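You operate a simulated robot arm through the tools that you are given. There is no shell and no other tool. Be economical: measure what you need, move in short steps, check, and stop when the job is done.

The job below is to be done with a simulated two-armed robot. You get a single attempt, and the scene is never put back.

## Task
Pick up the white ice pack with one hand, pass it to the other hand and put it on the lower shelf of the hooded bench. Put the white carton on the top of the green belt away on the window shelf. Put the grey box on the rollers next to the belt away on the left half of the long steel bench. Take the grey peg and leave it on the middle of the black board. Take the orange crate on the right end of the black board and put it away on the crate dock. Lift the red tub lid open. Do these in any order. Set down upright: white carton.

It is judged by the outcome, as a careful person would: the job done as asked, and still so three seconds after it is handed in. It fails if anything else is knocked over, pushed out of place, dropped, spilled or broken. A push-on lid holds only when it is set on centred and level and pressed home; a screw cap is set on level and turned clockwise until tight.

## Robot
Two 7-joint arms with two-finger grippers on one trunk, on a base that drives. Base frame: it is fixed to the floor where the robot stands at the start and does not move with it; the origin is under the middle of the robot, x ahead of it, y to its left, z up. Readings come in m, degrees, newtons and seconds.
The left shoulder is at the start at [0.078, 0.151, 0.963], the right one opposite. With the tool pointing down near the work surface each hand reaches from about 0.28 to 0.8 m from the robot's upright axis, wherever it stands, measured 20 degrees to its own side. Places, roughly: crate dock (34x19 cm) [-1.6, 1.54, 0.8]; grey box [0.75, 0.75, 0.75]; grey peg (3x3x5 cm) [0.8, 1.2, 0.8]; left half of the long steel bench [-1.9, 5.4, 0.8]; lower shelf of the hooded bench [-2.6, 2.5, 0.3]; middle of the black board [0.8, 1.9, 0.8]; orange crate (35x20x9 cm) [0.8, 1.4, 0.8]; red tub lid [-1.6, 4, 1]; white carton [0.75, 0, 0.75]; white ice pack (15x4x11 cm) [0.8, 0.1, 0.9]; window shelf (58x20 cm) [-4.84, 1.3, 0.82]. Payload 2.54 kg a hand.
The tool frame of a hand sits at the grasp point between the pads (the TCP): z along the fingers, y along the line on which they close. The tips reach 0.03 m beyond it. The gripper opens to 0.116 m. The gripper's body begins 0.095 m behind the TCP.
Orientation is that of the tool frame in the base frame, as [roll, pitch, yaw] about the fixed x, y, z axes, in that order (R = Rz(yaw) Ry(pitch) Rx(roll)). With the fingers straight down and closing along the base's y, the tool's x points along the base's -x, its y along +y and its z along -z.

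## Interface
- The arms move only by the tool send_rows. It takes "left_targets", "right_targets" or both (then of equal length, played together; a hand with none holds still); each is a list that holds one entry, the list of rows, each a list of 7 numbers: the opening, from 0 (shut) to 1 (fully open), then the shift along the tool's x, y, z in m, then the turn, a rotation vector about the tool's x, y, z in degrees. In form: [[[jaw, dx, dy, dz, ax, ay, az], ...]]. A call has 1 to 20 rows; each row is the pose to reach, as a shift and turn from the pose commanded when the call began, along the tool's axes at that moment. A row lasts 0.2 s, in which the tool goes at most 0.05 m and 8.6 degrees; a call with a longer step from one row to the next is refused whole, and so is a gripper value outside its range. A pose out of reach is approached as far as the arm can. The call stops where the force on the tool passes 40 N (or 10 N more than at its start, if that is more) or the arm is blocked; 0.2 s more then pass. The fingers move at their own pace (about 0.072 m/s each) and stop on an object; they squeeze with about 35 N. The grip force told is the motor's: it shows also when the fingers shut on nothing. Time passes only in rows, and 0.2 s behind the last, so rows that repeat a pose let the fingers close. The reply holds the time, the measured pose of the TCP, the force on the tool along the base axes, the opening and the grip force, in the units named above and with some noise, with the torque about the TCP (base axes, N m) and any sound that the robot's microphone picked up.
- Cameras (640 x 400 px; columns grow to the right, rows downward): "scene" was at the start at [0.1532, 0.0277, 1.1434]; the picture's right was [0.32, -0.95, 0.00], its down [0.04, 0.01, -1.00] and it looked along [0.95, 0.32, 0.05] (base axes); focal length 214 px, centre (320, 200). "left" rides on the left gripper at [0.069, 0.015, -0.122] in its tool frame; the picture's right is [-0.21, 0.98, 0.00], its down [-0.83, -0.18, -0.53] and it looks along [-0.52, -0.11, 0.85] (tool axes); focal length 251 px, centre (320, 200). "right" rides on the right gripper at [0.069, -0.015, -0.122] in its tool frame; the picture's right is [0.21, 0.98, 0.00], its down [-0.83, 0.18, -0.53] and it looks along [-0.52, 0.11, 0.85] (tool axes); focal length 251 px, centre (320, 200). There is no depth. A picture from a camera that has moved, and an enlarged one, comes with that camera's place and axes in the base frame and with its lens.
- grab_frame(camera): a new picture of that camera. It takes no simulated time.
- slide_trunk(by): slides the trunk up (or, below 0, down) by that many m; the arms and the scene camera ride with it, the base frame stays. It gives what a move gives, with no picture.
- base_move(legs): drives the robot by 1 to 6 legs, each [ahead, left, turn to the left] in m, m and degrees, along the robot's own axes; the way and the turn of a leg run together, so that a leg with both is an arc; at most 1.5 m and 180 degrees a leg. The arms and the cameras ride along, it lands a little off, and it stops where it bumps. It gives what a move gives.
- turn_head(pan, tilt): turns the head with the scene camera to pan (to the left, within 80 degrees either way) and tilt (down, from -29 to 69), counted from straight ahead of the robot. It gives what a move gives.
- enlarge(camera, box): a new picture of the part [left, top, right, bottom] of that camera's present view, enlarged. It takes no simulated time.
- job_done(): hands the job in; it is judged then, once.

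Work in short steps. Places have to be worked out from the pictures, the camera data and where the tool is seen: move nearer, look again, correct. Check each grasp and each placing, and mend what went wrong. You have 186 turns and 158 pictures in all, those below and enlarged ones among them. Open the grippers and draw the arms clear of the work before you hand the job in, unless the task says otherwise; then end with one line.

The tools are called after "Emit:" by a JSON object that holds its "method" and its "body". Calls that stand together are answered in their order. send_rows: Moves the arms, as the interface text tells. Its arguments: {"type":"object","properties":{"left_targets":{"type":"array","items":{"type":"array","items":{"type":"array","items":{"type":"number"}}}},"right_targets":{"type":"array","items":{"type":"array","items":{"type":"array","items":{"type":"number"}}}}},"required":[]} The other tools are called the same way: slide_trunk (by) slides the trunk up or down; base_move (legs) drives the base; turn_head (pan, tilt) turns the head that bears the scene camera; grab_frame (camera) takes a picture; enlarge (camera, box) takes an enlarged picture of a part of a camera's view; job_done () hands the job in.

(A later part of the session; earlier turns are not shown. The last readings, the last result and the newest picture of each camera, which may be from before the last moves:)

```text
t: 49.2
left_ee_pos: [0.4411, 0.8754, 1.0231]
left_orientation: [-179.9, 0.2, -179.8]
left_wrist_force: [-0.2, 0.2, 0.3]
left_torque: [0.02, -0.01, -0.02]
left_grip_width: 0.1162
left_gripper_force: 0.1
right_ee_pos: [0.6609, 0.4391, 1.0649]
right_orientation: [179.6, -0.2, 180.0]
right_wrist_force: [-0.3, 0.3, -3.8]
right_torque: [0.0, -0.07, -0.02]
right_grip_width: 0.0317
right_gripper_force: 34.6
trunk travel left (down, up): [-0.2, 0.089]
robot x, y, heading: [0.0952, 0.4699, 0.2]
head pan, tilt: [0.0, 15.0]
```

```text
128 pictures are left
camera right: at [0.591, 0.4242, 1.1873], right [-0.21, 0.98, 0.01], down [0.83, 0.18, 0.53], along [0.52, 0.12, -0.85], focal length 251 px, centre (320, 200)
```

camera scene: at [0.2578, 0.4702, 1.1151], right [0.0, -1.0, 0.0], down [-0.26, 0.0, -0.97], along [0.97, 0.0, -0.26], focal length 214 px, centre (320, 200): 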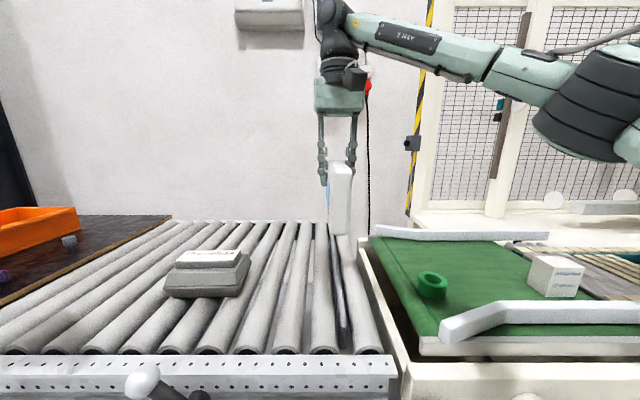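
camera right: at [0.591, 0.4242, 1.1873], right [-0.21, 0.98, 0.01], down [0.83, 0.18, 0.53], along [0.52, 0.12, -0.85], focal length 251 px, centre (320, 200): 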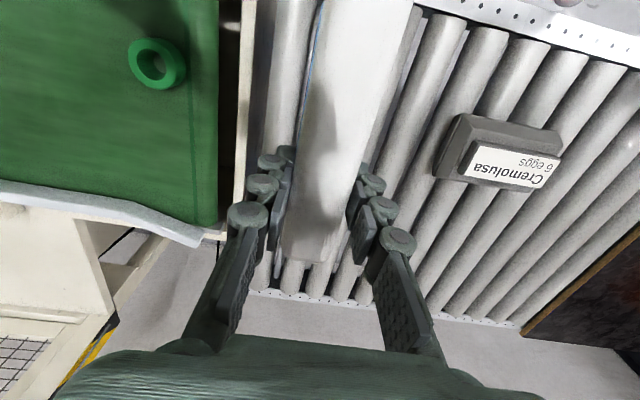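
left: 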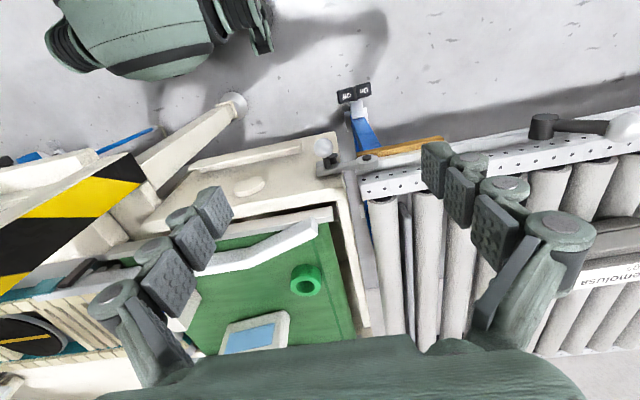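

The pack hangs edge-on at about y 0.44 with its near end toward the robot. I move it 7 cm farther out and bring the left hand, pitched 45° forward, behind its near end.

Emit:
{"method": "send_rows", "body": {"left_targets": [[[1, -0.01, -0.043, -0.009, 0, -4.5, 0], [1, -0.021, -0.087, -0.018, 0, -9, 0], [1, -0.031, -0.13, -0.028, 0, -13.5, 0], [1, -0.042, -0.174, -0.037, 0, -18, 0], [1, -0.052, -0.217, -0.046, 0, -22.5, 0], [1, -0.063, -0.261, -0.055, 0, -27, 0], [1, -0.073, -0.304, -0.064, 0, -31.5, 0], [1, -0.084, -0.348, -0.074, 0, -36, 0], [1, -0.094, -0.391, -0.083, 0, -40.5, 0], [1, -0.105, -0.435, -0.092, 0, -45, 0], [1, -0.105, -0.435, -0.092, 0, -45, 0]]], "right_targets": [[[0, -0.02, 0, 0, 0, 0, 0], [0, -0.04, 0, 0, 0, 0, 0], [0, -0.06, 0, 0, 0, 0, 0], [0, -0.07, 0, 0, 0, 0, 0], [0, -0.07, 0, 0, 0, 0, 0], [0, -0.07, 0, 0, 0, 0, 0], [0, -0.07, 0, 0, 0, 0, 0], [0, -0.07, 0, 0, 0, 0, 0], [0, -0.07, 0, 0, 0, 0, 0], [0, -0.07, 0, 0, 0, 0, 0], [0, -0.07, 0, 0, 0, 0, 0]]]}}

Emit:
{"method": "grab_frame", "body": {"camera": "scene"}}

Emit:
{"method": "grab_frame", "body": {"camera": "left"}}

```text
t: 51.6
left_ee_pos: [0.5702, 0.5436, 1.137]
left_orientation: [180.0, 45.2, -180.0]
left_wrist_force: [-0.4, 0.6, -0.6]
left_torque: [-0.03, 0.03, -0.06]
left_grip_width: 0.1157
left_gripper_force: 0.1
left hand out of reach, approached as far as the arm can: row 8, 9, 10, 11
right_ee_pos: [0.7299, 0.442, 1.065]
right_orientation: [179.5, -0.2, -179.9]
right_wrist_force: [-0.1, 0.1, -3.6]
right_torque: [-0.04, -0.11, -0.01]
right_grip_width: 0.0312
right_gripper_force: 34.7
trunk travel left (down, up): [-0.2, 0.089]
robot x, y, heading: [0.0933, 0.4719, -0.0]
head pan, tilt: [0.0, 15.0]
```

```text
127 pictures are left
camera scene: at [0.2579, 0.4703, 1.115], right [0.0, -1.0, 0.0], down [-0.26, 0.0, -0.97], along [0.97, 0.0, -0.26], focal length 214 px, centre (320, 200)
```

scene: 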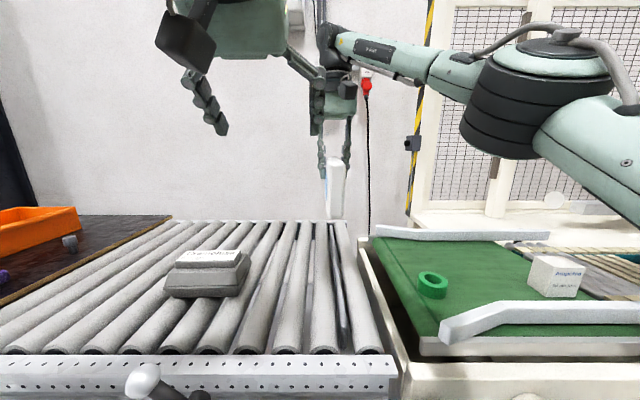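

```text
126 pictures are left
camera left: at [0.4349, 0.5584, 1.1738], right [0.15, 0.98, 0.15], down [0.2, -0.18, 0.96], along [0.97, -0.11, -0.23], focal length 251 px, centre (320, 200)
```

left: 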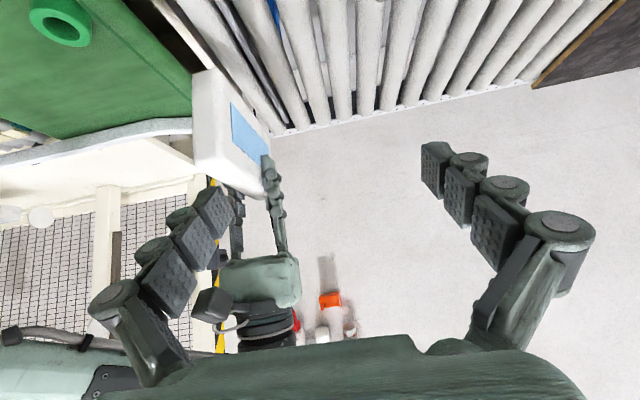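

The left arm cannot reach that far across, so I bring the pack to y 0.58 instead and shift the left hand slightly back and left.

Emit:
{"method": "send_rows", "body": {"left_targets": [[[1, 0, 0.02, -0.02, 0, 0, 0], [1, 0, 0.04, -0.03, 0, 0, 0], [1, 0, 0.04, -0.03, 0, 0, 0], [1, 0, 0.04, -0.03, 0, 0, 0], [1, 0, 0.04, -0.03, 0, 0, 0], [1, 0, 0.04, -0.03, 0, 0, 0], [1, 0, 0.04, -0.03, 0, 0, 0]]], "right_targets": [[[0, 0, 0, 0.02, 0, 0, 0], [0, 0, 0, 0.04, 0, 0, 0], [0, 0, 0.03, 0.06, 0, 0, 0], [0, 0, 0.07, 0.06, 0, 0, 0], [0, 0, 0.11, 0.06, 0, 0, 0], [0, 0, 0.14, 0.06, 0, 0, 0], [0, 0, 0.14, 0.06, 0, 0, 0]]]}}

Emit:
{"method": "grab_frame", "body": {"camera": "scene"}}

Emit:
{"method": "grab_frame", "body": {"camera": "left"}}

```text
t: 53.2
left_ee_pos: [0.5462, 0.5864, 1.1566]
left_orientation: [-180.0, 45.0, -179.9]
left_wrist_force: [-0.5, 0.6, 0.1]
left_torque: [0.02, -0.03, -0.02]
left_grip_width: 0.1161
left_gripper_force: 0.1
right_ee_pos: [0.7255, 0.5706, 1.0026]
right_orientation: [179.6, -0.2, 180.0]
right_wrist_force: [-0.5, 0.0, -2.7]
right_torque: [0.01, -0.09, -0.01]
right_grip_width: 0.0313
right_gripper_force: 34.8
right hand out of reach, approached as far as the arm can: row 6, 7
trunk travel left (down, up): [-0.2, 0.089]
robot x, y, heading: [0.0898, 0.4707, -0.3]
head pan, tilt: [0.0, 15.0]
```

```text
125 pictures are left
camera scene: at [0.2578, 0.4705, 1.1151], right [0.0, -1.0, 0.0], down [-0.26, 0.0, -0.97], along [0.97, 0.0, -0.26], focal length 214 px, centre (320, 200)
```

scene: 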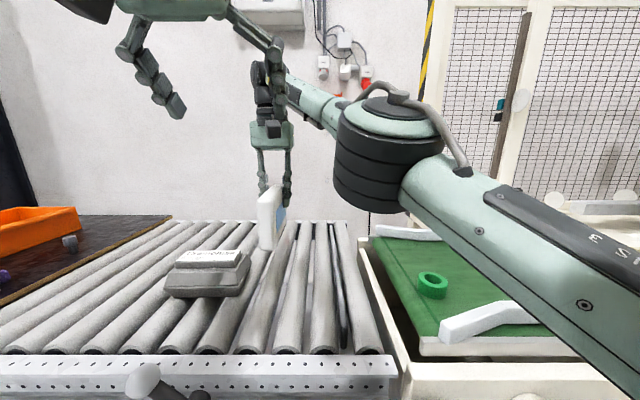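

```text
124 pictures are left
camera left: at [0.4102, 0.6017, 1.1931], right [0.15, 0.98, 0.15], down [0.2, -0.18, 0.96], along [0.97, -0.11, -0.23], focal length 251 px, centre (320, 200)
```

left: 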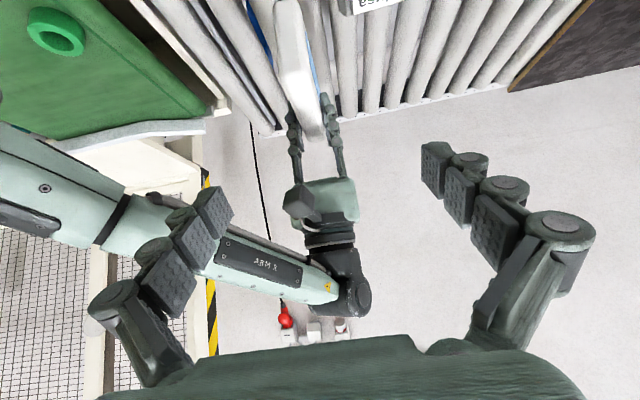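

The pack now hangs at y 0.571 with its near end about x 0.605. I line the left hand up and advance along its fingers toward (0.645, 0.571, 0.975).

Emit:
{"method": "send_rows", "body": {"left_targets": [[[1, 0.03, -0.008, 0, 0, 0, 0], [1, 0.059, -0.015, 0, 0, 0, 0], [1, 0.059, -0.015, 0.035, 0, 0, 0], [1, 0.059, -0.015, 0.07, 0, 0, 0], [1, 0.059, -0.015, 0.1, 0, 0, 0], [1, 0.059, -0.015, 0.12, 0, 0, 0], [1, 0.059, -0.015, 0.12, 0, 0, 0]]]}}

Emit:
{"method": "grab_frame", "body": {"camera": "scene"}}

Emit:
{"method": "grab_frame", "body": {"camera": "left"}}

```text
t: 54.8
left_ee_pos: [0.5874, 0.5764, 1.0283]
left_orientation: [179.9, 45.1, -179.8]
left_wrist_force: [1.0, -0.6, 0.2]
left_torque: [-0.01, 0.0, 0.03]
left_grip_width: 0.1159
left_gripper_force: 0.1
right_ee_pos: [0.7259, 0.5698, 1.0025]
right_orientation: [179.5, -0.2, 179.9]
right_wrist_force: [0.8, -0.9, -2.3]
right_torque: [0.03, -0.11, -0.02]
right_grip_width: 0.0313
right_gripper_force: 34.6
trunk travel left (down, up): [-0.2, 0.089]
robot x, y, heading: [0.0947, 0.4719, -0.1]
head pan, tilt: [0.0, 15.0]
```

```text
123 pictures are left
camera scene: at [0.2578, 0.4703, 1.1151], right [0.0, -1.0, 0.0], down [-0.26, 0.0, -0.97], along [0.97, 0.0, -0.26], focal length 214 px, centre (320, 200)
```

scene: 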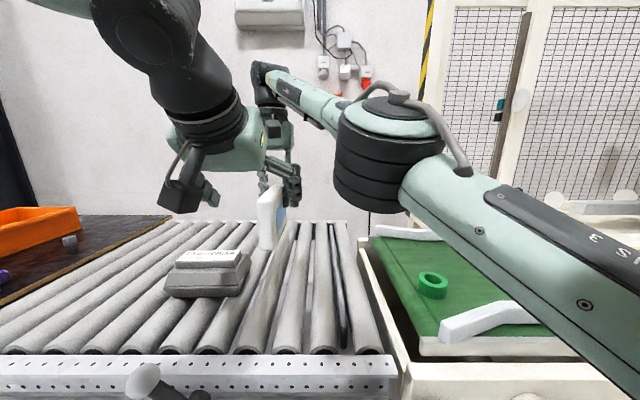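

```text
122 pictures are left
camera left: at [0.4522, 0.5915, 1.0646], right [0.15, 0.98, 0.15], down [0.2, -0.18, 0.96], along [0.97, -0.11, -0.23], focal length 251 px, centre (320, 200)
```

left: 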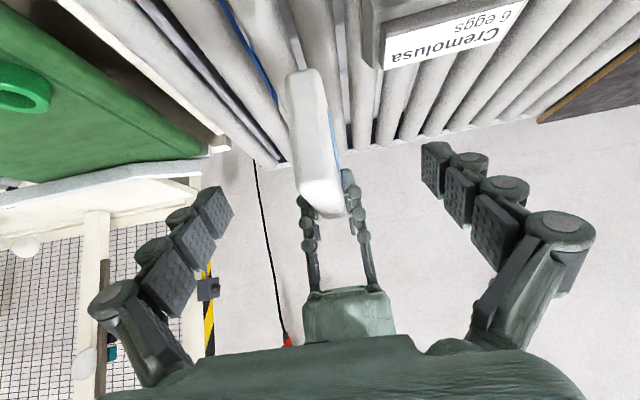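

Pack lies centred between the left pads. I advance the remaining 8 cm and close the left hand.

Emit:
{"method": "send_rows", "body": {"left_targets": [[[1, 0, -0.003, 0.03, 0, 0, 0], [1, 0, -0.005, 0.055, 0, 0, 0], [1, 0, -0.005, 0.078, 0, 0, 0], [1, 0, -0.005, 0.078, 0, 0, 0], [0, 0, -0.005, 0.078, 0, 0, 0], [0, 0, -0.005, 0.078, 0, 0, 0], [0, 0, -0.005, 0.078, 0, 0, 0], [0, 0, -0.005, 0.078, 0, 0, 0], [0, 0, -0.005, 0.078, 0, 0, 0]]]}}

Emit:
{"method": "grab_frame", "body": {"camera": "left"}}

Emit:
{"method": "grab_frame", "body": {"camera": "right"}}

```text
t: 56.8
left_ee_pos: [0.6391, 0.5703, 0.9722]
left_orientation: [-180.0, 45.1, -180.0]
left_wrist_force: [0.0, 0.6, -0.4]
left_torque: [0.2, -0.05, -0.19]
left_grip_width: 0.0312
left_gripper_force: 35.0
right_ee_pos: [0.7247, 0.5705, 1.0042]
right_orientation: [179.4, -0.3, 179.9]
right_wrist_force: [-0.2, -0.4, -3.5]
right_torque: [-0.26, -0.09, 0.16]
right_grip_width: 0.0316
right_gripper_force: 35.6
trunk travel left (down, up): [-0.2, 0.089]
robot x, y, heading: [0.0956, 0.4728, 0.1]
head pan, tilt: [0.0, 15.0]
```

```text
121 pictures are left
camera left: at [0.5054, 0.5858, 1.0086], right [0.15, 0.98, 0.15], down [0.21, -0.18, 0.96], along [0.97, -0.11, -0.23], focal length 251 px, centre (320, 200)
```

left: 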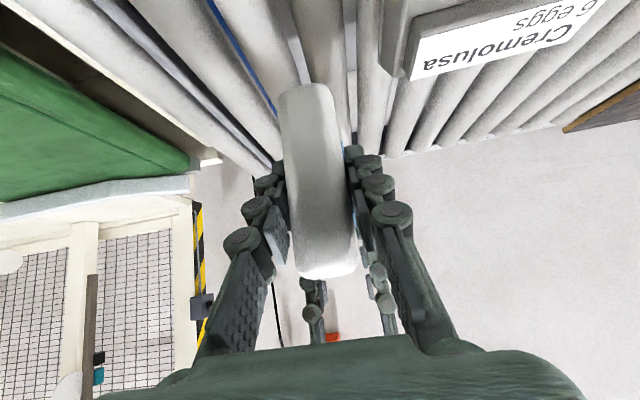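

```text
120 pictures are left
camera right: at [0.6552, 0.5543, 1.126], right [-0.22, 0.98, 0.01], down [0.83, 0.18, 0.53], along [0.52, 0.12, -0.85], focal length 251 px, centre (320, 200)
```

right: 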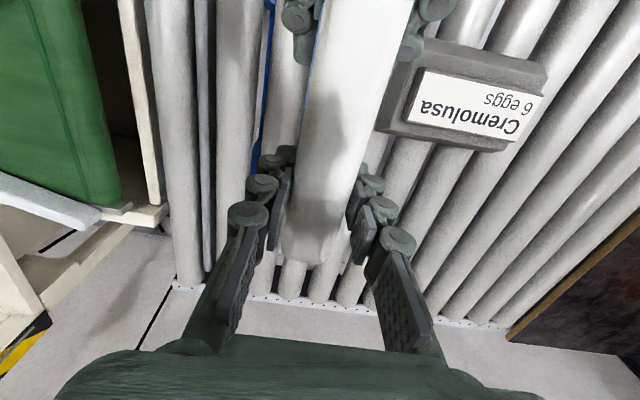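

Both hands hold the pack, so I open the right and raise it clear.

Emit:
{"method": "send_rows", "body": {"right_targets": [[[0.6, 0, 0, 0, 0, 0, 0], [0.8, 0, 0, 0, 0, 0, 0], [0.8, 0, 0, -0.03, 0, 0, 0], [0.8, 0, 0, -0.07, 0, 0, 0], [0.8, -0.02, -0.03, -0.12, 0, 0, 0], [0.8, -0.02, -0.06, -0.16, 0, 0, 0]]]}}

Emit:
{"method": "grab_frame", "body": {"camera": "scene"}}

```text
refused: row 5 steps farther than a row can; nothing moved
```

```text
119 pictures are left
camera scene: at [0.2579, 0.4703, 1.1151], right [0.0, -1.0, 0.0], down [-0.26, 0.0, -0.97], along [0.97, 0.0, -0.26], focal length 214 px, centre (320, 200)
```

scene: 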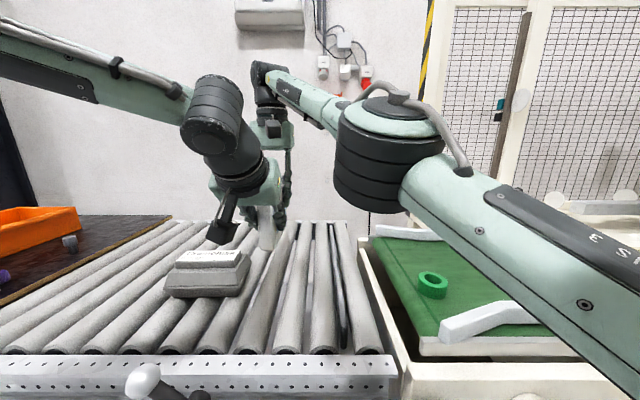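

The step was too long, so I resend it with smaller steps.

Emit:
{"method": "send_rows", "body": {"right_targets": [[[0.6, 0, 0, 0, 0, 0, 0], [0.8, 0, 0, 0, 0, 0, 0], [0.8, 0, 0, -0.03, 0, 0, 0], [0.8, 0, 0, -0.07, 0, 0, 0], [0.8, 0, 0, -0.11, 0, 0, 0], [0.8, 0, -0.02, -0.14, 0, 0, 0], [0.8, 0, -0.05, -0.15, 0, 0, 0]]]}}

Emit:
{"method": "grab_frame", "body": {"camera": "right"}}

```text
t: 58.4
left_ee_pos: [0.6404, 0.5691, 0.9719]
left_orientation: [179.9, 45.1, 179.9]
left_wrist_force: [-0.1, -0.4, -4.0]
left_torque: [0.02, 0.21, -0.03]
left_grip_width: 0.0313
left_gripper_force: 34.5
right_ee_pos: [0.6711, 0.5304, 1.0947]
right_orientation: [179.6, -0.3, 180.0]
right_wrist_force: [0.5, 0.3, 0.6]
right_torque: [0.01, 0.02, 0.0]
right_grip_width: 0.093
right_gripper_force: 0.1
right hand out of reach, approached as far as the arm can: row 3, 4, 5, 6, 7
trunk travel left (down, up): [-0.2, 0.089]
robot x, y, heading: [0.0962, 0.4702, -0.2]
head pan, tilt: [0.0, 15.0]
```

```text
118 pictures are left
camera right: at [0.6014, 0.5156, 1.2173], right [-0.21, 0.98, 0.01], down [0.83, 0.18, 0.53], along [0.52, 0.12, -0.85], focal length 251 px, centre (320, 200)
```

right: 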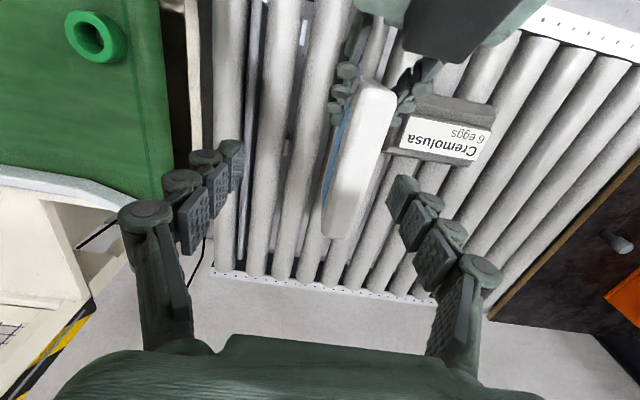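

The pass worked, and the left hand alone holds the pack. The grey egg box may go along in the right hand on this trip, so I look at its size.

Emit:
{"method": "enlarge", "body": {"camera": "scene", "box": [140, 230, 270, 311]}}

Emit:
{"method": "enlarge", "body": {"camera": "right", "box": [340, 70, 530, 190]}}

```text
4.92 times, centred on (205, 270) of scene
camera zoom: at [0.2574, 0.4692, 1.1152], right [0.0, -1.0, 0.0], down [-0.26, 0.0, -0.97], along [0.97, 0.0, -0.26], focal length 1056 px, centre (886, -147)
```

zoom: 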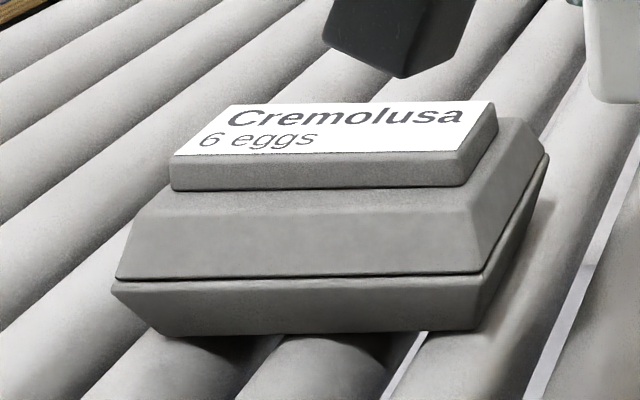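

```text
3.33 times, centred on (435, 130) of right
camera zoom: at [0.6014, 0.5156, 1.2173], right [-0.21, 0.98, 0.01], down [0.83, 0.18, 0.53], along [0.52, 0.12, -0.85], focal length 838 px, centre (-63, 433)
```

zoom: 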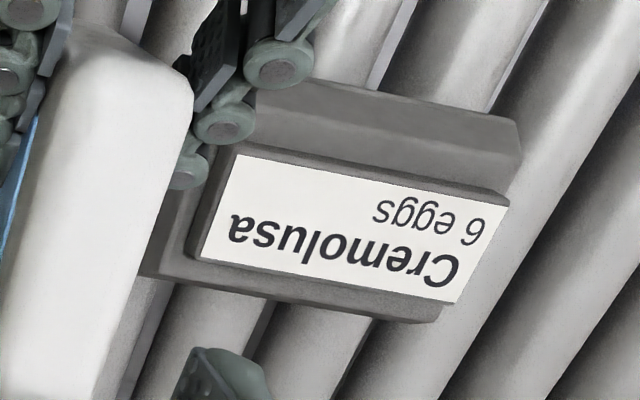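

The box rim is about 15.5 x 9.2 cm, centred near (0.68, 0.715), rim height 0.833. I draw the pack back a little and drive left, so the right hand can take the box across its short side.

Emit:
{"method": "send_rows", "body": {"left_targets": [[[0, 0.01, 0.007, -0.04, 0, 0, 0], [0, 0.02, 0.015, -0.08, 0, 0, 0], [0, 0.03, 0.022, -0.12, 0, 0, 0], [0, 0.042, 0.03, -0.156, 0, 0, 0], [0, 0.042, 0.03, -0.156, 0, 0, 0]]]}}

Emit:
{"method": "base_move", "body": {"legs": [[0, 0.48, 0]]}}

Emit:
{"method": "turn_head", "body": {"pan": -10, "tilt": 30}}

Emit:
{"method": "grab_frame", "body": {"camera": "scene"}}

```text
t: 59.6
left_ee_pos: [0.5008, 0.599, 1.0544]
left_orientation: [-179.9, 45.1, -179.8]
left_wrist_force: [0.0, -0.2, -3.8]
left_torque: [-0.01, 0.18, -0.02]
left_grip_width: 0.0312
left_gripper_force: 35.1
right_ee_pos: [0.6723, 0.5322, 1.094]
right_orientation: [179.8, -0.2, 179.9]
right_wrist_force: [-0.6, -0.5, -0.6]
right_torque: [0.0, 0.01, -0.02]
right_grip_width: 0.0929
right_gripper_force: 0.0
trunk travel left (down, up): [-0.2, 0.089]
robot x, y, heading: [0.0936, 0.4704, 0.3]
head pan, tilt: [0.0, 15.0]
```

```text
t: 64.8
left_ee_pos: [0.5011, 1.0818, 1.0527]
left_orientation: [180.0, 45.1, 179.9]
left_wrist_force: [-0.1, 0.4, -3.8]
left_torque: [-0.02, 0.18, 0.0]
left_grip_width: 0.0314
left_gripper_force: 35.2
right_ee_pos: [0.6723, 1.0146, 1.0944]
right_orientation: [179.7, -0.2, 179.6]
right_wrist_force: [0.3, 0.6, -0.2]
right_torque: [0.01, 0.02, 0.02]
right_grip_width: 0.0928
right_gripper_force: 0.0
trunk travel left (down, up): [-0.2, 0.089]
robot x, y, heading: [0.0972, 0.9547, -0.1]
head pan, tilt: [0.0, 15.0]
```

```text
t: 65.6
left_ee_pos: [0.503, 1.0827, 1.0525]
left_orientation: [-180.0, 44.9, 179.9]
left_wrist_force: [1.2, 0.2, -3.9]
left_torque: [0.0, 0.23, 0.02]
left_grip_width: 0.0311
left_gripper_force: 35.0
right_ee_pos: [0.6722, 1.0138, 1.0943]
right_orientation: [179.7, -0.2, 179.7]
right_wrist_force: [-0.5, -0.5, -0.3]
right_torque: [0.03, 0.02, -0.06]
right_grip_width: 0.093
right_gripper_force: 0.0
trunk travel left (down, up): [-0.2, 0.089]
robot x, y, heading: [0.0969, 0.9535, -0.2]
head pan, tilt: [-10.0, 30.0]
```

```text
115 pictures are left
camera scene: at [0.2587, 0.9484, 1.1069], right [-0.07, -1.0, 0.0], down [-0.34, 0.02, -0.94], along [0.94, -0.06, -0.34], focal length 214 px, centre (320, 200)
```

scene: 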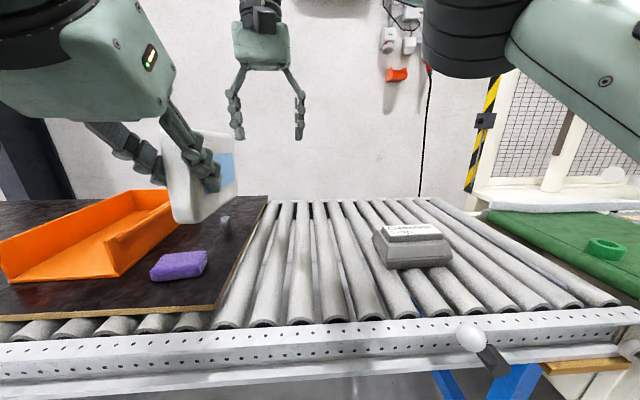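

The right hand now turns and moves over the egg box.

Emit:
{"method": "send_rows", "body": {"right_targets": [[[1, -0.001, -0.027, 0.01, 0, 0, 8], [1, -0.002, -0.054, 0.02, 0, 0, 16], [1, -0.003, -0.082, 0.03, 0, 0, 24], [1, -0.004, -0.109, 0.04, 0, 0, 32.2], [1, -0.005, -0.136, 0.05, 0, 0, 40.2], [1, -0.006, -0.163, 0.06, 0, 0, 48.2], [1, -0.006, -0.19, 0.07, 0, 0, 56.2], [1, -0.007, -0.217, 0.08, 0, 0, 64.2], [1, -0.008, -0.245, 0.095, 0, 0, 72.2], [1, -0.009, -0.272, 0.11, 0, 0, 80.2], [1, -0.009, -0.299, 0.124, 0, 0, 88.3], [1, -0.009, -0.299, 0.124, 0, 0, 88.3]]]}}

Emit:
{"method": "grab_frame", "body": {"camera": "right"}}

Emit:
{"method": "grab_frame", "body": {"camera": "scene"}}

```text
t: 68.2
left_ee_pos: [0.5032, 1.0838, 1.0525]
left_orientation: [180.0, 44.7, 180.0]
left_wrist_force: [0.6, 0.9, -3.0]
left_torque: [-0.01, 0.19, -0.01]
left_grip_width: 0.0315
left_gripper_force: 34.7
right_ee_pos: [0.68, 0.7169, 0.9658]
right_orientation: [-179.8, -0.4, 91.2]
right_wrist_force: [0.8, 0.3, 0.2]
right_torque: [0.01, 0.0, 0.02]
right_grip_width: 0.1159
right_gripper_force: 0.0
trunk travel left (down, up): [-0.2, 0.089]
robot x, y, heading: [0.0982, 0.9525, -0.2]
head pan, tilt: [-10.0, 30.0]
```

```text
114 pictures are left
camera right: at [0.6626, 0.7852, 1.0894], right [0.97, 0.24, 0.0], down [0.2, -0.82, 0.53], along [0.12, -0.51, -0.85], focal length 251 px, centre (320, 200)
```

right: 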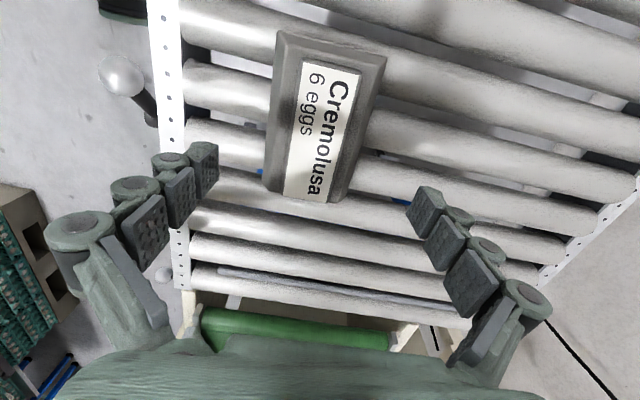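

```text
113 pictures are left
camera scene: at [0.2586, 0.9479, 1.1068], right [-0.07, -1.0, 0.0], down [-0.34, 0.02, -0.94], along [0.94, -0.07, -0.34], focal length 214 px, centre (320, 200)
```

scene: 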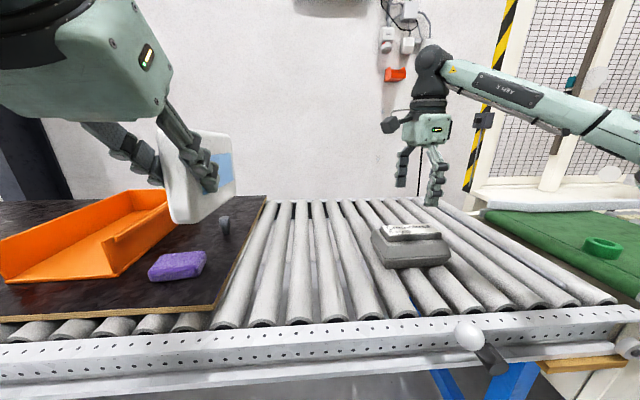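

Both views agree: the raised label block spans x 0.654–0.70, top z 0.875, centre (0.677, 0.714). The rim nearly fills the gripper, so I take the block instead, lowering until the tips are just above the lid's slope.

Emit:
{"method": "send_rows", "body": {"right_targets": [[[0.9, -0.002, -0.003, 0.02, 0, 0, 0], [0.8, -0.003, -0.003, 0.045, 0, 0, 0], [0.8, -0.003, -0.003, 0.065, 0, 0, 0], [0.8, -0.003, -0.003, 0.074, 0, 0, 0], [0.8, -0.003, -0.003, 0.074, 0, 0, 0]]]}}

Emit:
{"method": "grab_frame", "body": {"camera": "right"}}

Emit:
{"method": "enlarge", "body": {"camera": "scene", "box": [340, 170, 480, 290]}}

```text
t: 69.4
left_ee_pos: [0.5014, 1.0828, 1.0528]
left_orientation: [179.9, 44.7, -179.9]
left_wrist_force: [0.7, 0.4, -3.5]
left_torque: [-0.01, 0.23, 0.0]
left_grip_width: 0.0313
left_gripper_force: 34.5
right_ee_pos: [0.6766, 0.7129, 0.8934]
right_orientation: [-179.8, -0.4, 91.3]
right_wrist_force: [0.2, -0.5, 0.3]
right_torque: [0.01, 0.03, 0.01]
right_grip_width: 0.0929
right_gripper_force: 0.1
trunk travel left (down, up): [-0.2, 0.089]
robot x, y, heading: [0.0926, 0.9559, -0.2]
head pan, tilt: [-10.0, 30.0]
```

```text
112 pictures are left
camera right: at [0.659, 0.7819, 1.0162], right [0.97, 0.24, 0.0], down [0.2, -0.82, 0.53], along [0.12, -0.51, -0.85], focal length 251 px, centre (320, 200)
```

right: 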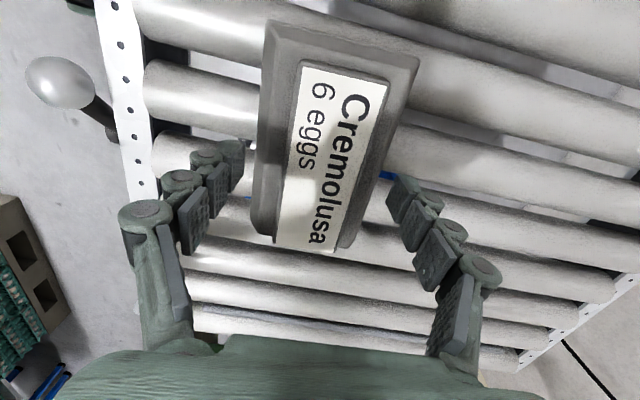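

```text
3.33 times, centred on (410, 230) of scene
camera zoom: at [0.2586, 0.9476, 1.1068], right [-0.07, -1.0, 0.0], down [-0.34, 0.03, -0.94], along [0.94, -0.07, -0.34], focal length 715 px, centre (20, 100)
```

zoom: 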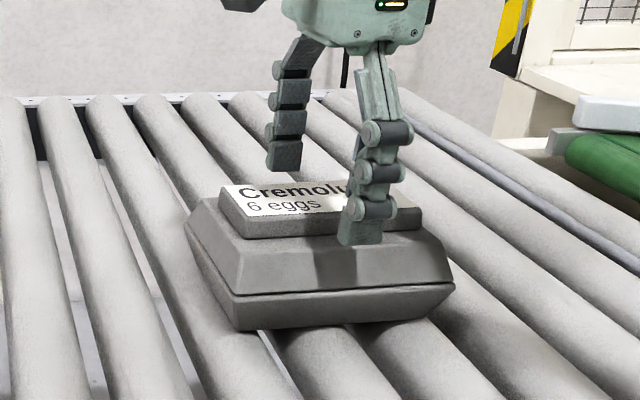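

The fingers straddle the block with the tips just above the slope. I close, then lift slightly.

Emit:
{"method": "send_rows", "body": {"right_targets": [[[0, 0.004, 0, 0, 0, 0, 0], [0, 0.004, 0, 0, 0, 0, 0], [0, 0.004, 0, 0, 0, 0, 0], [0, 0.004, 0, 0, 0, 0, 0], [0, 0.004, 0, -0.01, 0, 0, 0], [0, 0.004, 0, -0.03, 0, 0, 0], [0, 0.004, 0, -0.06, 0, 0, 0], [0, 0.004, 0, -0.1, 0, 0, 0]]]}}

Emit:
{"method": "grab_frame", "body": {"camera": "scene"}}

Emit:
{"method": "grab_frame", "body": {"camera": "right"}}

```text
t: 71.2
left_ee_pos: [0.5028, 1.083, 1.0526]
left_orientation: [-179.9, 44.7, -179.9]
left_wrist_force: [0.0, -0.6, -3.9]
left_torque: [0.02, 0.18, 0.0]
left_grip_width: 0.0311
left_gripper_force: 34.6
right_ee_pos: [0.6783, 0.718, 0.9959]
right_orientation: [-179.7, -0.3, 91.3]
right_wrist_force: [-0.8, 0.2, -5.5]
right_torque: [0.04, -0.02, -0.01]
right_grip_width: 0.0487
right_gripper_force: 34.9
trunk travel left (down, up): [-0.2, 0.089]
robot x, y, heading: [0.0907, 0.9549, -0.5]
head pan, tilt: [-10.0, 30.0]
```

```text
110 pictures are left
camera scene: at [0.2584, 0.9474, 1.1069], right [-0.08, -1.0, 0.0], down [-0.34, 0.03, -0.94], along [0.94, -0.07, -0.34], focal length 214 px, centre (320, 200)
```

scene: 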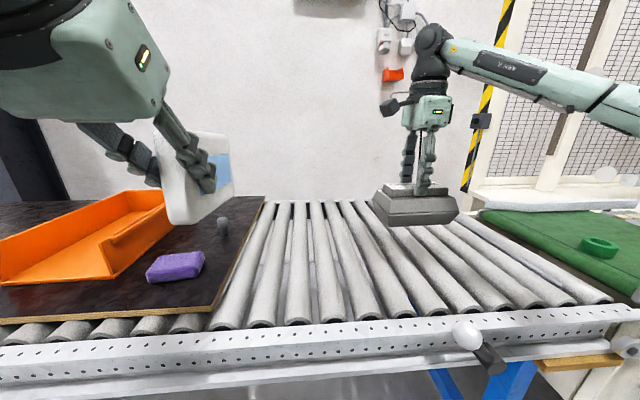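

```text
109 pictures are left
camera right: at [0.6614, 0.7859, 1.1191], right [0.97, 0.24, 0.0], down [0.2, -0.82, 0.53], along [0.12, -0.51, -0.85], focal length 251 px, centre (320, 200)
```

right: 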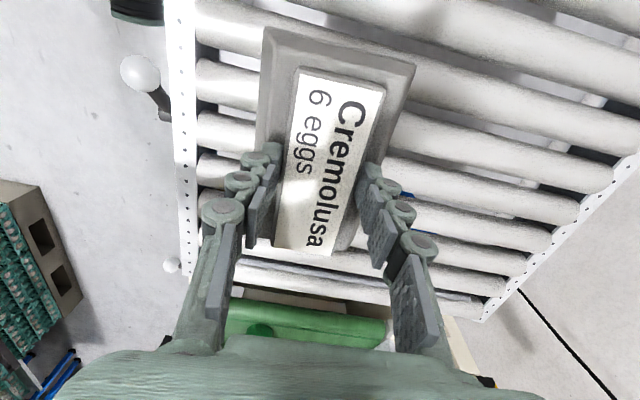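

The egg box is lifted level. I tuck the right hand in, back away from the bench and look around.

Emit:
{"method": "send_rows", "body": {"right_targets": [[[0, 0.008, -0.015, -0.003, 0, 0, -8], [0, 0.015, -0.03, -0.006, 0, 0, -16], [0, 0.023, -0.045, -0.009, 0, 0, -24.2], [0, 0.031, -0.06, -0.012, 0, 0, -32.2], [0, 0.038, -0.075, -0.015, 0, 0, -40.3], [0, 0.046, -0.09, -0.018, 0, 0, -48.4], [0, 0.054, -0.105, -0.021, 0, 0, -56.4], [0, 0.062, -0.12, -0.024, 0, 0, -64.5], [0, 0.07, -0.135, -0.027, 0, 0, -72.6], [0, 0.077, -0.15, -0.03, 0, 0, -80.6], [0, 0.085, -0.166, -0.03, 0, 0, -88.7]]]}}

Emit:
{"method": "base_move", "body": {"legs": [[-0.5, 0, 0]]}}

Emit:
{"method": "turn_head", "body": {"pan": 80, "tilt": 10}}

Emit:
{"method": "grab_frame", "body": {"camera": "scene"}}

```text
t: 73.6
left_ee_pos: [0.503, 1.0835, 1.0509]
left_orientation: [179.9, 44.7, -179.9]
left_wrist_force: [-0.5, -0.6, -3.8]
left_torque: [0.02, 0.19, -0.01]
left_grip_width: 0.0314
left_gripper_force: 35.0
right_ee_pos: [0.5072, 0.7976, 1.0261]
right_orientation: [179.8, -0.2, -179.9]
right_wrist_force: [-0.6, 0.3, -4.2]
right_torque: [-0.02, 0.01, 0.0]
right_grip_width: 0.0486
right_gripper_force: 35.3
trunk travel left (down, up): [-0.2, 0.089]
robot x, y, heading: [0.0929, 0.9535, -0.2]
head pan, tilt: [-10.0, 30.0]
```

```text
t: 76.6
left_ee_pos: [-0.0079, 1.0851, 1.0516]
left_orientation: [179.9, 44.7, 179.9]
left_wrist_force: [0.1, 1.0, -3.3]
left_torque: [-0.01, 0.2, 0.01]
left_grip_width: 0.0314
left_gripper_force: 35.0
right_ee_pos: [-0.0055, 0.7999, 1.0252]
right_orientation: [179.6, -0.2, 179.7]
right_wrist_force: [0.2, -0.9, -5.1]
right_torque: [-0.01, 0.02, 0.0]
right_grip_width: 0.0487
right_gripper_force: 35.2
trunk travel left (down, up): [-0.2, 0.089]
robot x, y, heading: [-0.4162, 0.9553, -0.6]
head pan, tilt: [-10.0, 30.0]
```

```text
t: 78.2
left_ee_pos: [-0.0081, 1.0837, 1.0525]
left_orientation: [-180.0, 44.7, 179.7]
left_wrist_force: [0.7, 0.2, -3.9]
left_torque: [0.02, 0.19, -0.01]
left_grip_width: 0.0313
left_gripper_force: 35.5
right_ee_pos: [-0.0061, 0.7994, 1.0253]
right_orientation: [179.6, -0.3, 179.7]
right_wrist_force: [-1.0, -0.2, -4.7]
right_torque: [-0.02, 0.01, 0.0]
right_grip_width: 0.0489
right_gripper_force: 34.6
trunk travel left (down, up): [-0.2, 0.089]
robot x, y, heading: [-0.4169, 0.96, -0.8]
head pan, tilt: [80.0, 10.0]
```

```text
108 pictures are left
camera scene: at [-0.3294, 1.0498, 1.1232], right [0.98, -0.19, 0.0], down [-0.03, -0.17, -0.98], along [0.18, 0.97, -0.17], focal length 214 px, centre (320, 200)
```

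scene: 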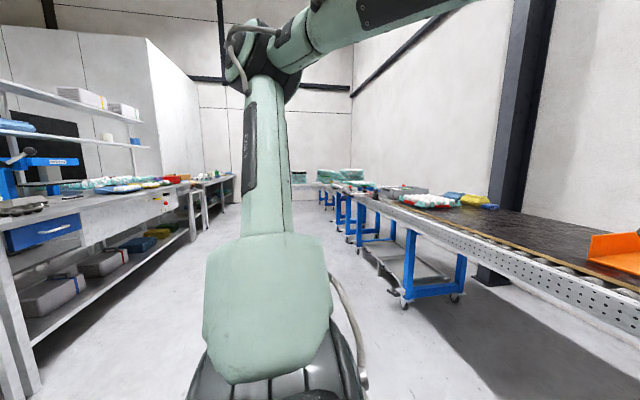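

The corridor ahead (+y) is free. I turn left 90° and look at the left-hand side benches.

Emit:
{"method": "base_move", "body": {"legs": [[0, 0, 90]]}}

Emit:
{"method": "turn_head", "body": {"pan": 50, "tilt": 10}}

Emit:
{"method": "grab_frame", "body": {"camera": "scene"}}

```text
t: 82.5
left_ee_pos: [-0.5438, 1.3685, 1.0512]
left_orientation: [-180.0, 44.6, -90.0]
left_wrist_force: [-1.3, -0.3, -2.7]
left_torque: [-0.21, -0.03, 0.0]
left_grip_width: 0.0313
left_gripper_force: 35.0
right_ee_pos: [-0.2577, 1.371, 1.0248]
right_orientation: [179.7, -0.4, -90.3]
right_wrist_force: [-0.1, -0.4, -4.8]
right_torque: [-0.02, -0.02, 0.02]
right_grip_width: 0.049
right_gripper_force: 35.1
trunk travel left (down, up): [-0.2, 0.089]
robot x, y, heading: [-0.415, 0.9555, 89.3]
head pan, tilt: [80.0, 10.0]
```

```text
t: 83.5
left_ee_pos: [-0.5431, 1.3673, 1.051]
left_orientation: [180.0, 44.6, -90.1]
left_wrist_force: [0.7, 0.0, -3.4]
left_torque: [-0.2, 0.01, 0.01]
left_grip_width: 0.0313
left_gripper_force: 34.9
right_ee_pos: [-0.2573, 1.37, 1.0248]
right_orientation: [179.7, -0.3, -90.2]
right_wrist_force: [-0.4, -0.4, -4.4]
right_torque: [-0.01, -0.01, 0.01]
right_grip_width: 0.049
right_gripper_force: 35.2
trunk travel left (down, up): [-0.2, 0.089]
robot x, y, heading: [-0.4209, 0.9605, 89.7]
head pan, tilt: [50.0, 10.0]
```

```text
107 pictures are left
camera scene: at [-0.4852, 1.088, 1.1232], right [0.65, 0.76, 0.0], down [0.13, -0.11, -0.98], along [-0.75, 0.64, -0.17], focal length 214 px, centre (320, 200)
```

scene: 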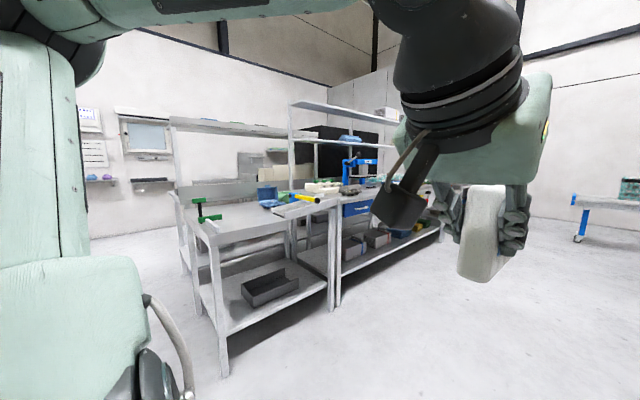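

The hooded bench (-2.6, 2.5) must lie behind these benches. I drive west along their near end to look, keeping well to the south.

Emit:
{"method": "base_move", "body": {"legs": [[-0.4, 0, 0], [0, 0, 80]]}}

Emit:
{"method": "turn_head", "body": {"pan": 0, "tilt": 5}}

Emit:
{"method": "grab_frame", "body": {"camera": "scene"}}

```text
t: 89.5
left_ee_pos: [-0.8421, 0.5024, 1.0525]
left_orientation: [-180.0, 44.6, -9.5]
left_wrist_force: [-0.5, 0.1, -2.2]
left_torque: [-0.01, -0.17, 0.02]
left_grip_width: 0.0311
left_gripper_force: 35.4
right_ee_pos: [-0.7985, 0.7848, 1.0246]
right_orientation: [179.6, -0.3, -9.6]
right_wrist_force: [-0.3, 0.4, -4.9]
right_torque: [0.02, -0.02, -0.01]
right_grip_width: 0.0491
right_gripper_force: 34.7
trunk travel left (down, up): [-0.2, 0.089]
robot x, y, heading: [-0.4182, 0.5623, 170.2]
head pan, tilt: [50.0, 10.0]
```

```text
t: 90.7
left_ee_pos: [-0.8417, 0.5025, 1.0516]
left_orientation: [-179.9, 44.6, -9.4]
left_wrist_force: [-0.8, -0.1, -3.7]
left_torque: [-0.03, -0.25, -0.03]
left_grip_width: 0.0313
left_gripper_force: 34.8
right_ee_pos: [-0.7986, 0.7849, 1.0247]
right_orientation: [179.6, -0.3, -9.6]
right_wrist_force: [0.1, 0.5, -5.4]
right_torque: [-0.02, -0.05, -0.03]
right_grip_width: 0.0492
right_gripper_force: 35.0
trunk travel left (down, up): [-0.2, 0.089]
robot x, y, heading: [-0.4159, 0.5634, 169.9]
head pan, tilt: [0.0, 5.0]
```

```text
106 pictures are left
camera scene: at [-0.576, 0.5877, 1.1312], right [0.17, 0.99, 0.0], down [0.09, -0.01, -1.0], along [-0.98, 0.17, -0.09], focal length 214 px, centre (320, 200)
```

scene: 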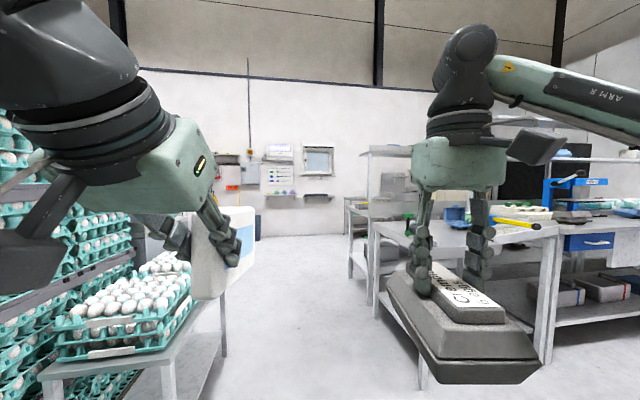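

There is a roughly 0.9 m passage between the egg table (y below 0.35) and the bench end (y above 1.3). I centre on y 0.85, face west and drive through.

Emit:
{"method": "base_move", "body": {"legs": [[0, -0.28, 10], [1.0, 0, 0]]}}

Emit:
{"method": "turn_head", "body": {"pan": -60, "tilt": 15}}

Emit:
{"method": "grab_frame", "body": {"camera": "scene"}}

```text
t: 98.8
left_ee_pos: [-1.8103, 0.7163, 1.0513]
left_orientation: [180.0, 44.6, -0.2]
left_wrist_force: [-0.4, -0.6, -3.7]
left_torque: [0.0, -0.2, 0.03]
left_grip_width: 0.0313
left_gripper_force: 34.8
right_ee_pos: [-1.8137, 1.0027, 1.0249]
right_orientation: [179.6, -0.2, -0.2]
right_wrist_force: [-0.3, 0.4, -4.4]
right_torque: [0.0, -0.03, 0.01]
right_grip_width: 0.0489
right_gripper_force: 34.4
trunk travel left (down, up): [-0.2, 0.089]
robot x, y, heading: [-1.4064, 0.8433, 179.5]
head pan, tilt: [0.0, 5.0]
```

```text
t: 100.1
left_ee_pos: [-1.8098, 0.7164, 1.0512]
left_orientation: [180.0, 44.6, -0.2]
left_wrist_force: [0.1, 0.0, -4.2]
left_torque: [0.02, -0.22, -0.06]
left_grip_width: 0.0312
left_gripper_force: 35.1
right_ee_pos: [-1.813, 1.0026, 1.0242]
right_orientation: [179.8, -0.4, -0.2]
right_wrist_force: [-0.2, 1.0, -4.7]
right_torque: [-0.01, -0.05, -0.01]
right_grip_width: 0.0492
right_gripper_force: 35.0
trunk travel left (down, up): [-0.2, 0.089]
robot x, y, heading: [-1.402, 0.842, 179.3]
head pan, tilt: [-60.0, 15.0]
```

```text
105 pictures are left
camera scene: at [-1.5161, 0.9244, 1.1151], right [0.87, 0.49, 0.0], down [0.13, -0.23, -0.97], along [-0.48, 0.84, -0.26], focal length 214 px, centre (320, 200)
```

scene: 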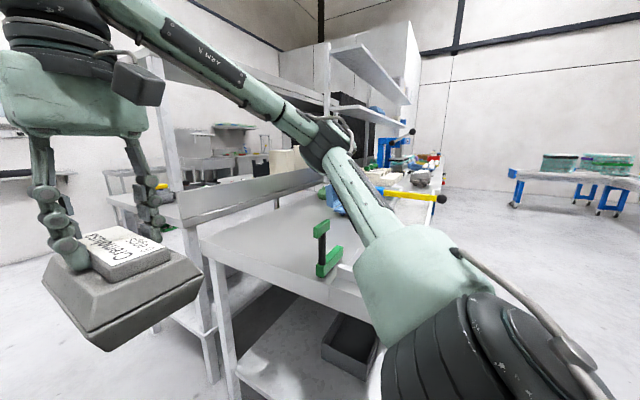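

Clear so far. I continue west and look back toward the far side of the benches.

Emit:
{"method": "base_move", "body": {"legs": [[1.45, 0, 0], [0, 0, -90]]}}

Emit:
{"method": "turn_head", "body": {"pan": 0, "tilt": 15}}

Emit:
{"method": "grab_frame", "body": {"camera": "scene"}}

```text
t: 103.6
left_ee_pos: [-2.3504, 0.7201, 1.052]
left_orientation: [-179.7, 44.6, -0.5]
left_wrist_force: [-0.2, -0.4, -3.8]
left_torque: [-0.04, -0.19, 0.0]
left_grip_width: 0.0312
left_gripper_force: 35.5
right_ee_pos: [-2.3521, 1.0117, 1.0295]
right_orientation: [179.8, 0.0, -1.5]
right_wrist_force: [0.3, -0.1, -4.5]
right_torque: [0.0, -0.03, 0.01]
right_grip_width: 0.0489
right_gripper_force: 35.2
trunk travel left (down, up): [-0.2, 0.089]
robot x, y, heading: [-1.9486, 0.8464, 179.1]
head pan, tilt: [-60.0, 15.0]
stopped in leg 1: the robot was blocked; the commanded pose is now the measured one
```

```text
t: 104.9
left_ee_pos: [-2.35, 0.7201, 1.053]
left_orientation: [-179.6, 44.9, -0.3]
left_wrist_force: [0.0, -0.4, -2.9]
left_torque: [0.04, -0.17, 0.01]
left_grip_width: 0.0311
left_gripper_force: 34.5
right_ee_pos: [-2.3516, 1.012, 1.0298]
right_orientation: [179.9, 0.1, -1.5]
right_wrist_force: [0.8, 0.8, -3.9]
right_torque: [-0.04, -0.04, -0.02]
right_grip_width: 0.0487
right_gripper_force: 34.8
trunk travel left (down, up): [-0.2, 0.089]
robot x, y, heading: [-1.9481, 0.8517, 179.3]
head pan, tilt: [0.0, 15.0]
```

```text
104 pictures are left
camera scene: at [-2.1015, 0.846, 1.1167], right [0.02, 1.0, 0.01], down [0.25, 0.0, -0.97], along [-0.97, 0.02, -0.25], focal length 214 px, centre (320, 200)
```

scene: 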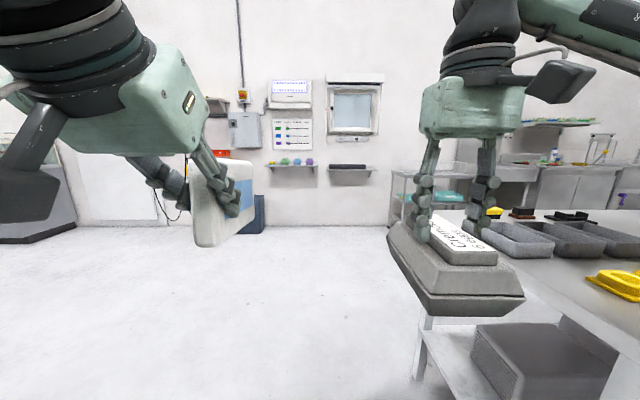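

The right elbow met the bench's upright. I back off slightly, shift south, then go on west.

Emit:
{"method": "base_move", "body": {"legs": [[-0.06, 0, 0], [0, 0.3, 0], [0.9, 0, 0]]}}

Emit:
{"method": "turn_head", "body": {"pan": -70, "tilt": 15}}

Emit:
{"method": "grab_frame", "body": {"camera": "scene"}}

```text
t: 113.2
left_ee_pos: [-3.2159, 0.4751, 1.0492]
left_orientation: [179.9, 44.3, -2.6]
left_wrist_force: [-0.9, -0.6, -4.0]
left_torque: [-0.03, -0.21, -0.01]
left_grip_width: 0.0312
left_gripper_force: 35.3
right_ee_pos: [-3.2067, 0.766, 1.0232]
right_orientation: [179.5, -0.6, -3.4]
right_wrist_force: [0.0, 0.3, -4.8]
right_torque: [0.0, -0.07, 0.02]
right_grip_width: 0.049
right_gripper_force: 34.7
trunk travel left (down, up): [-0.2, 0.089]
robot x, y, heading: [-2.8031, 0.5855, 177.2]
head pan, tilt: [0.0, 15.0]
```

```text
t: 114.7
left_ee_pos: [-3.2141, 0.4749, 1.05]
left_orientation: [179.9, 44.3, -2.6]
left_wrist_force: [-0.1, 0.0, -3.4]
left_torque: [0.0, -0.18, 0.0]
left_grip_width: 0.0313
left_gripper_force: 34.8
right_ee_pos: [-3.2062, 0.7668, 1.0226]
right_orientation: [179.4, -0.6, -3.4]
right_wrist_force: [0.9, -0.4, -4.9]
right_torque: [-0.04, -0.02, -0.01]
right_grip_width: 0.0487
right_gripper_force: 35.2
trunk travel left (down, up): [-0.2, 0.089]
robot x, y, heading: [-2.8044, 0.5818, 177.1]
head pan, tilt: [-70.0, 15.0]
```

```text
103 pictures are left
camera scene: at [-2.897, 0.6767, 1.1151], right [0.96, 0.29, 0.0], down [0.08, -0.25, -0.97], along [-0.28, 0.92, -0.26], focal length 214 px, centre (320, 200)
```

scene: 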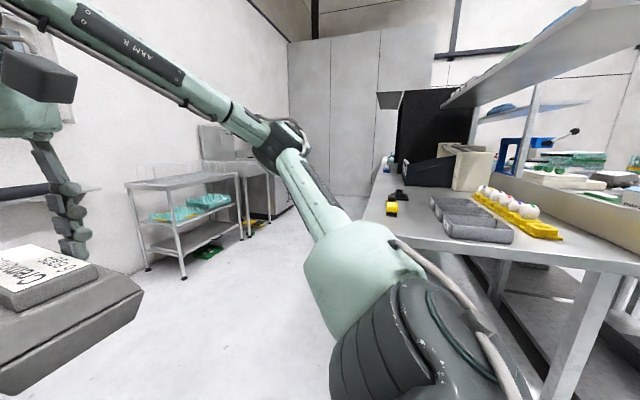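

The black hood stands at the far part of the next bench, open to the west aisle, which is free between x -2.95 and -4.45. I drive into that aisle and turn east at y about 2.4.

Emit:
{"method": "base_move", "body": {"legs": [[0.85, 0, 0], [0, 0, -87], [1.0, 0, 0]]}}

Emit:
{"method": "turn_head", "body": {"pan": -50, "tilt": 25}}

Emit:
{"method": "grab_frame", "body": {"camera": "scene"}}

```text
t: 127.7
left_ee_pos: [-3.8399, 2.0247, 1.0494]
left_orientation: [179.9, 44.4, -88.5]
left_wrist_force: [-0.2, -0.3, -3.8]
left_torque: [-0.17, 0.0, 0.03]
left_grip_width: 0.0314
left_gripper_force: 34.6
right_ee_pos: [-3.5491, 2.0378, 1.0227]
right_orientation: [179.4, -0.6, -89.4]
right_wrist_force: [0.2, 0.8, -4.2]
right_torque: [0.0, -0.01, -0.02]
right_grip_width: 0.0492
right_gripper_force: 35.4
trunk travel left (down, up): [-0.2, 0.089]
robot x, y, heading: [-3.6997, 1.6203, 91.2]
head pan, tilt: [-70.0, 15.0]
```

```text
t: 128.6
left_ee_pos: [-3.8403, 2.0248, 1.0507]
left_orientation: [179.9, 44.4, -88.4]
left_wrist_force: [-0.2, 0.3, -4.0]
left_torque: [-0.19, -0.01, 0.01]
left_grip_width: 0.0312
left_gripper_force: 35.0
right_ee_pos: [-3.5495, 2.0365, 1.0218]
right_orientation: [179.5, -0.5, -89.2]
right_wrist_force: [0.6, -1.3, -4.6]
right_torque: [-0.02, -0.01, -0.01]
right_grip_width: 0.0488
right_gripper_force: 35.3
trunk travel left (down, up): [-0.2, 0.089]
robot x, y, heading: [-3.7014, 1.6202, 91.1]
head pan, tilt: [-50.0, 25.0]
```

```text
102 pictures are left
camera scene: at [-3.6315, 1.7491, 1.0989], right [0.66, -0.75, 0.0], down [-0.32, -0.28, -0.91], along [0.68, 0.6, -0.42], focal length 214 px, centre (320, 200)
```

scene: 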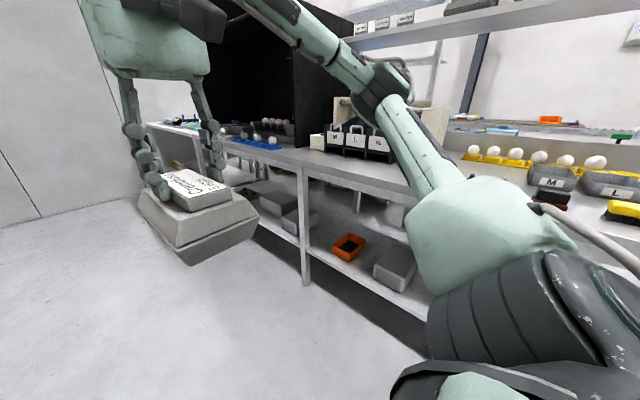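

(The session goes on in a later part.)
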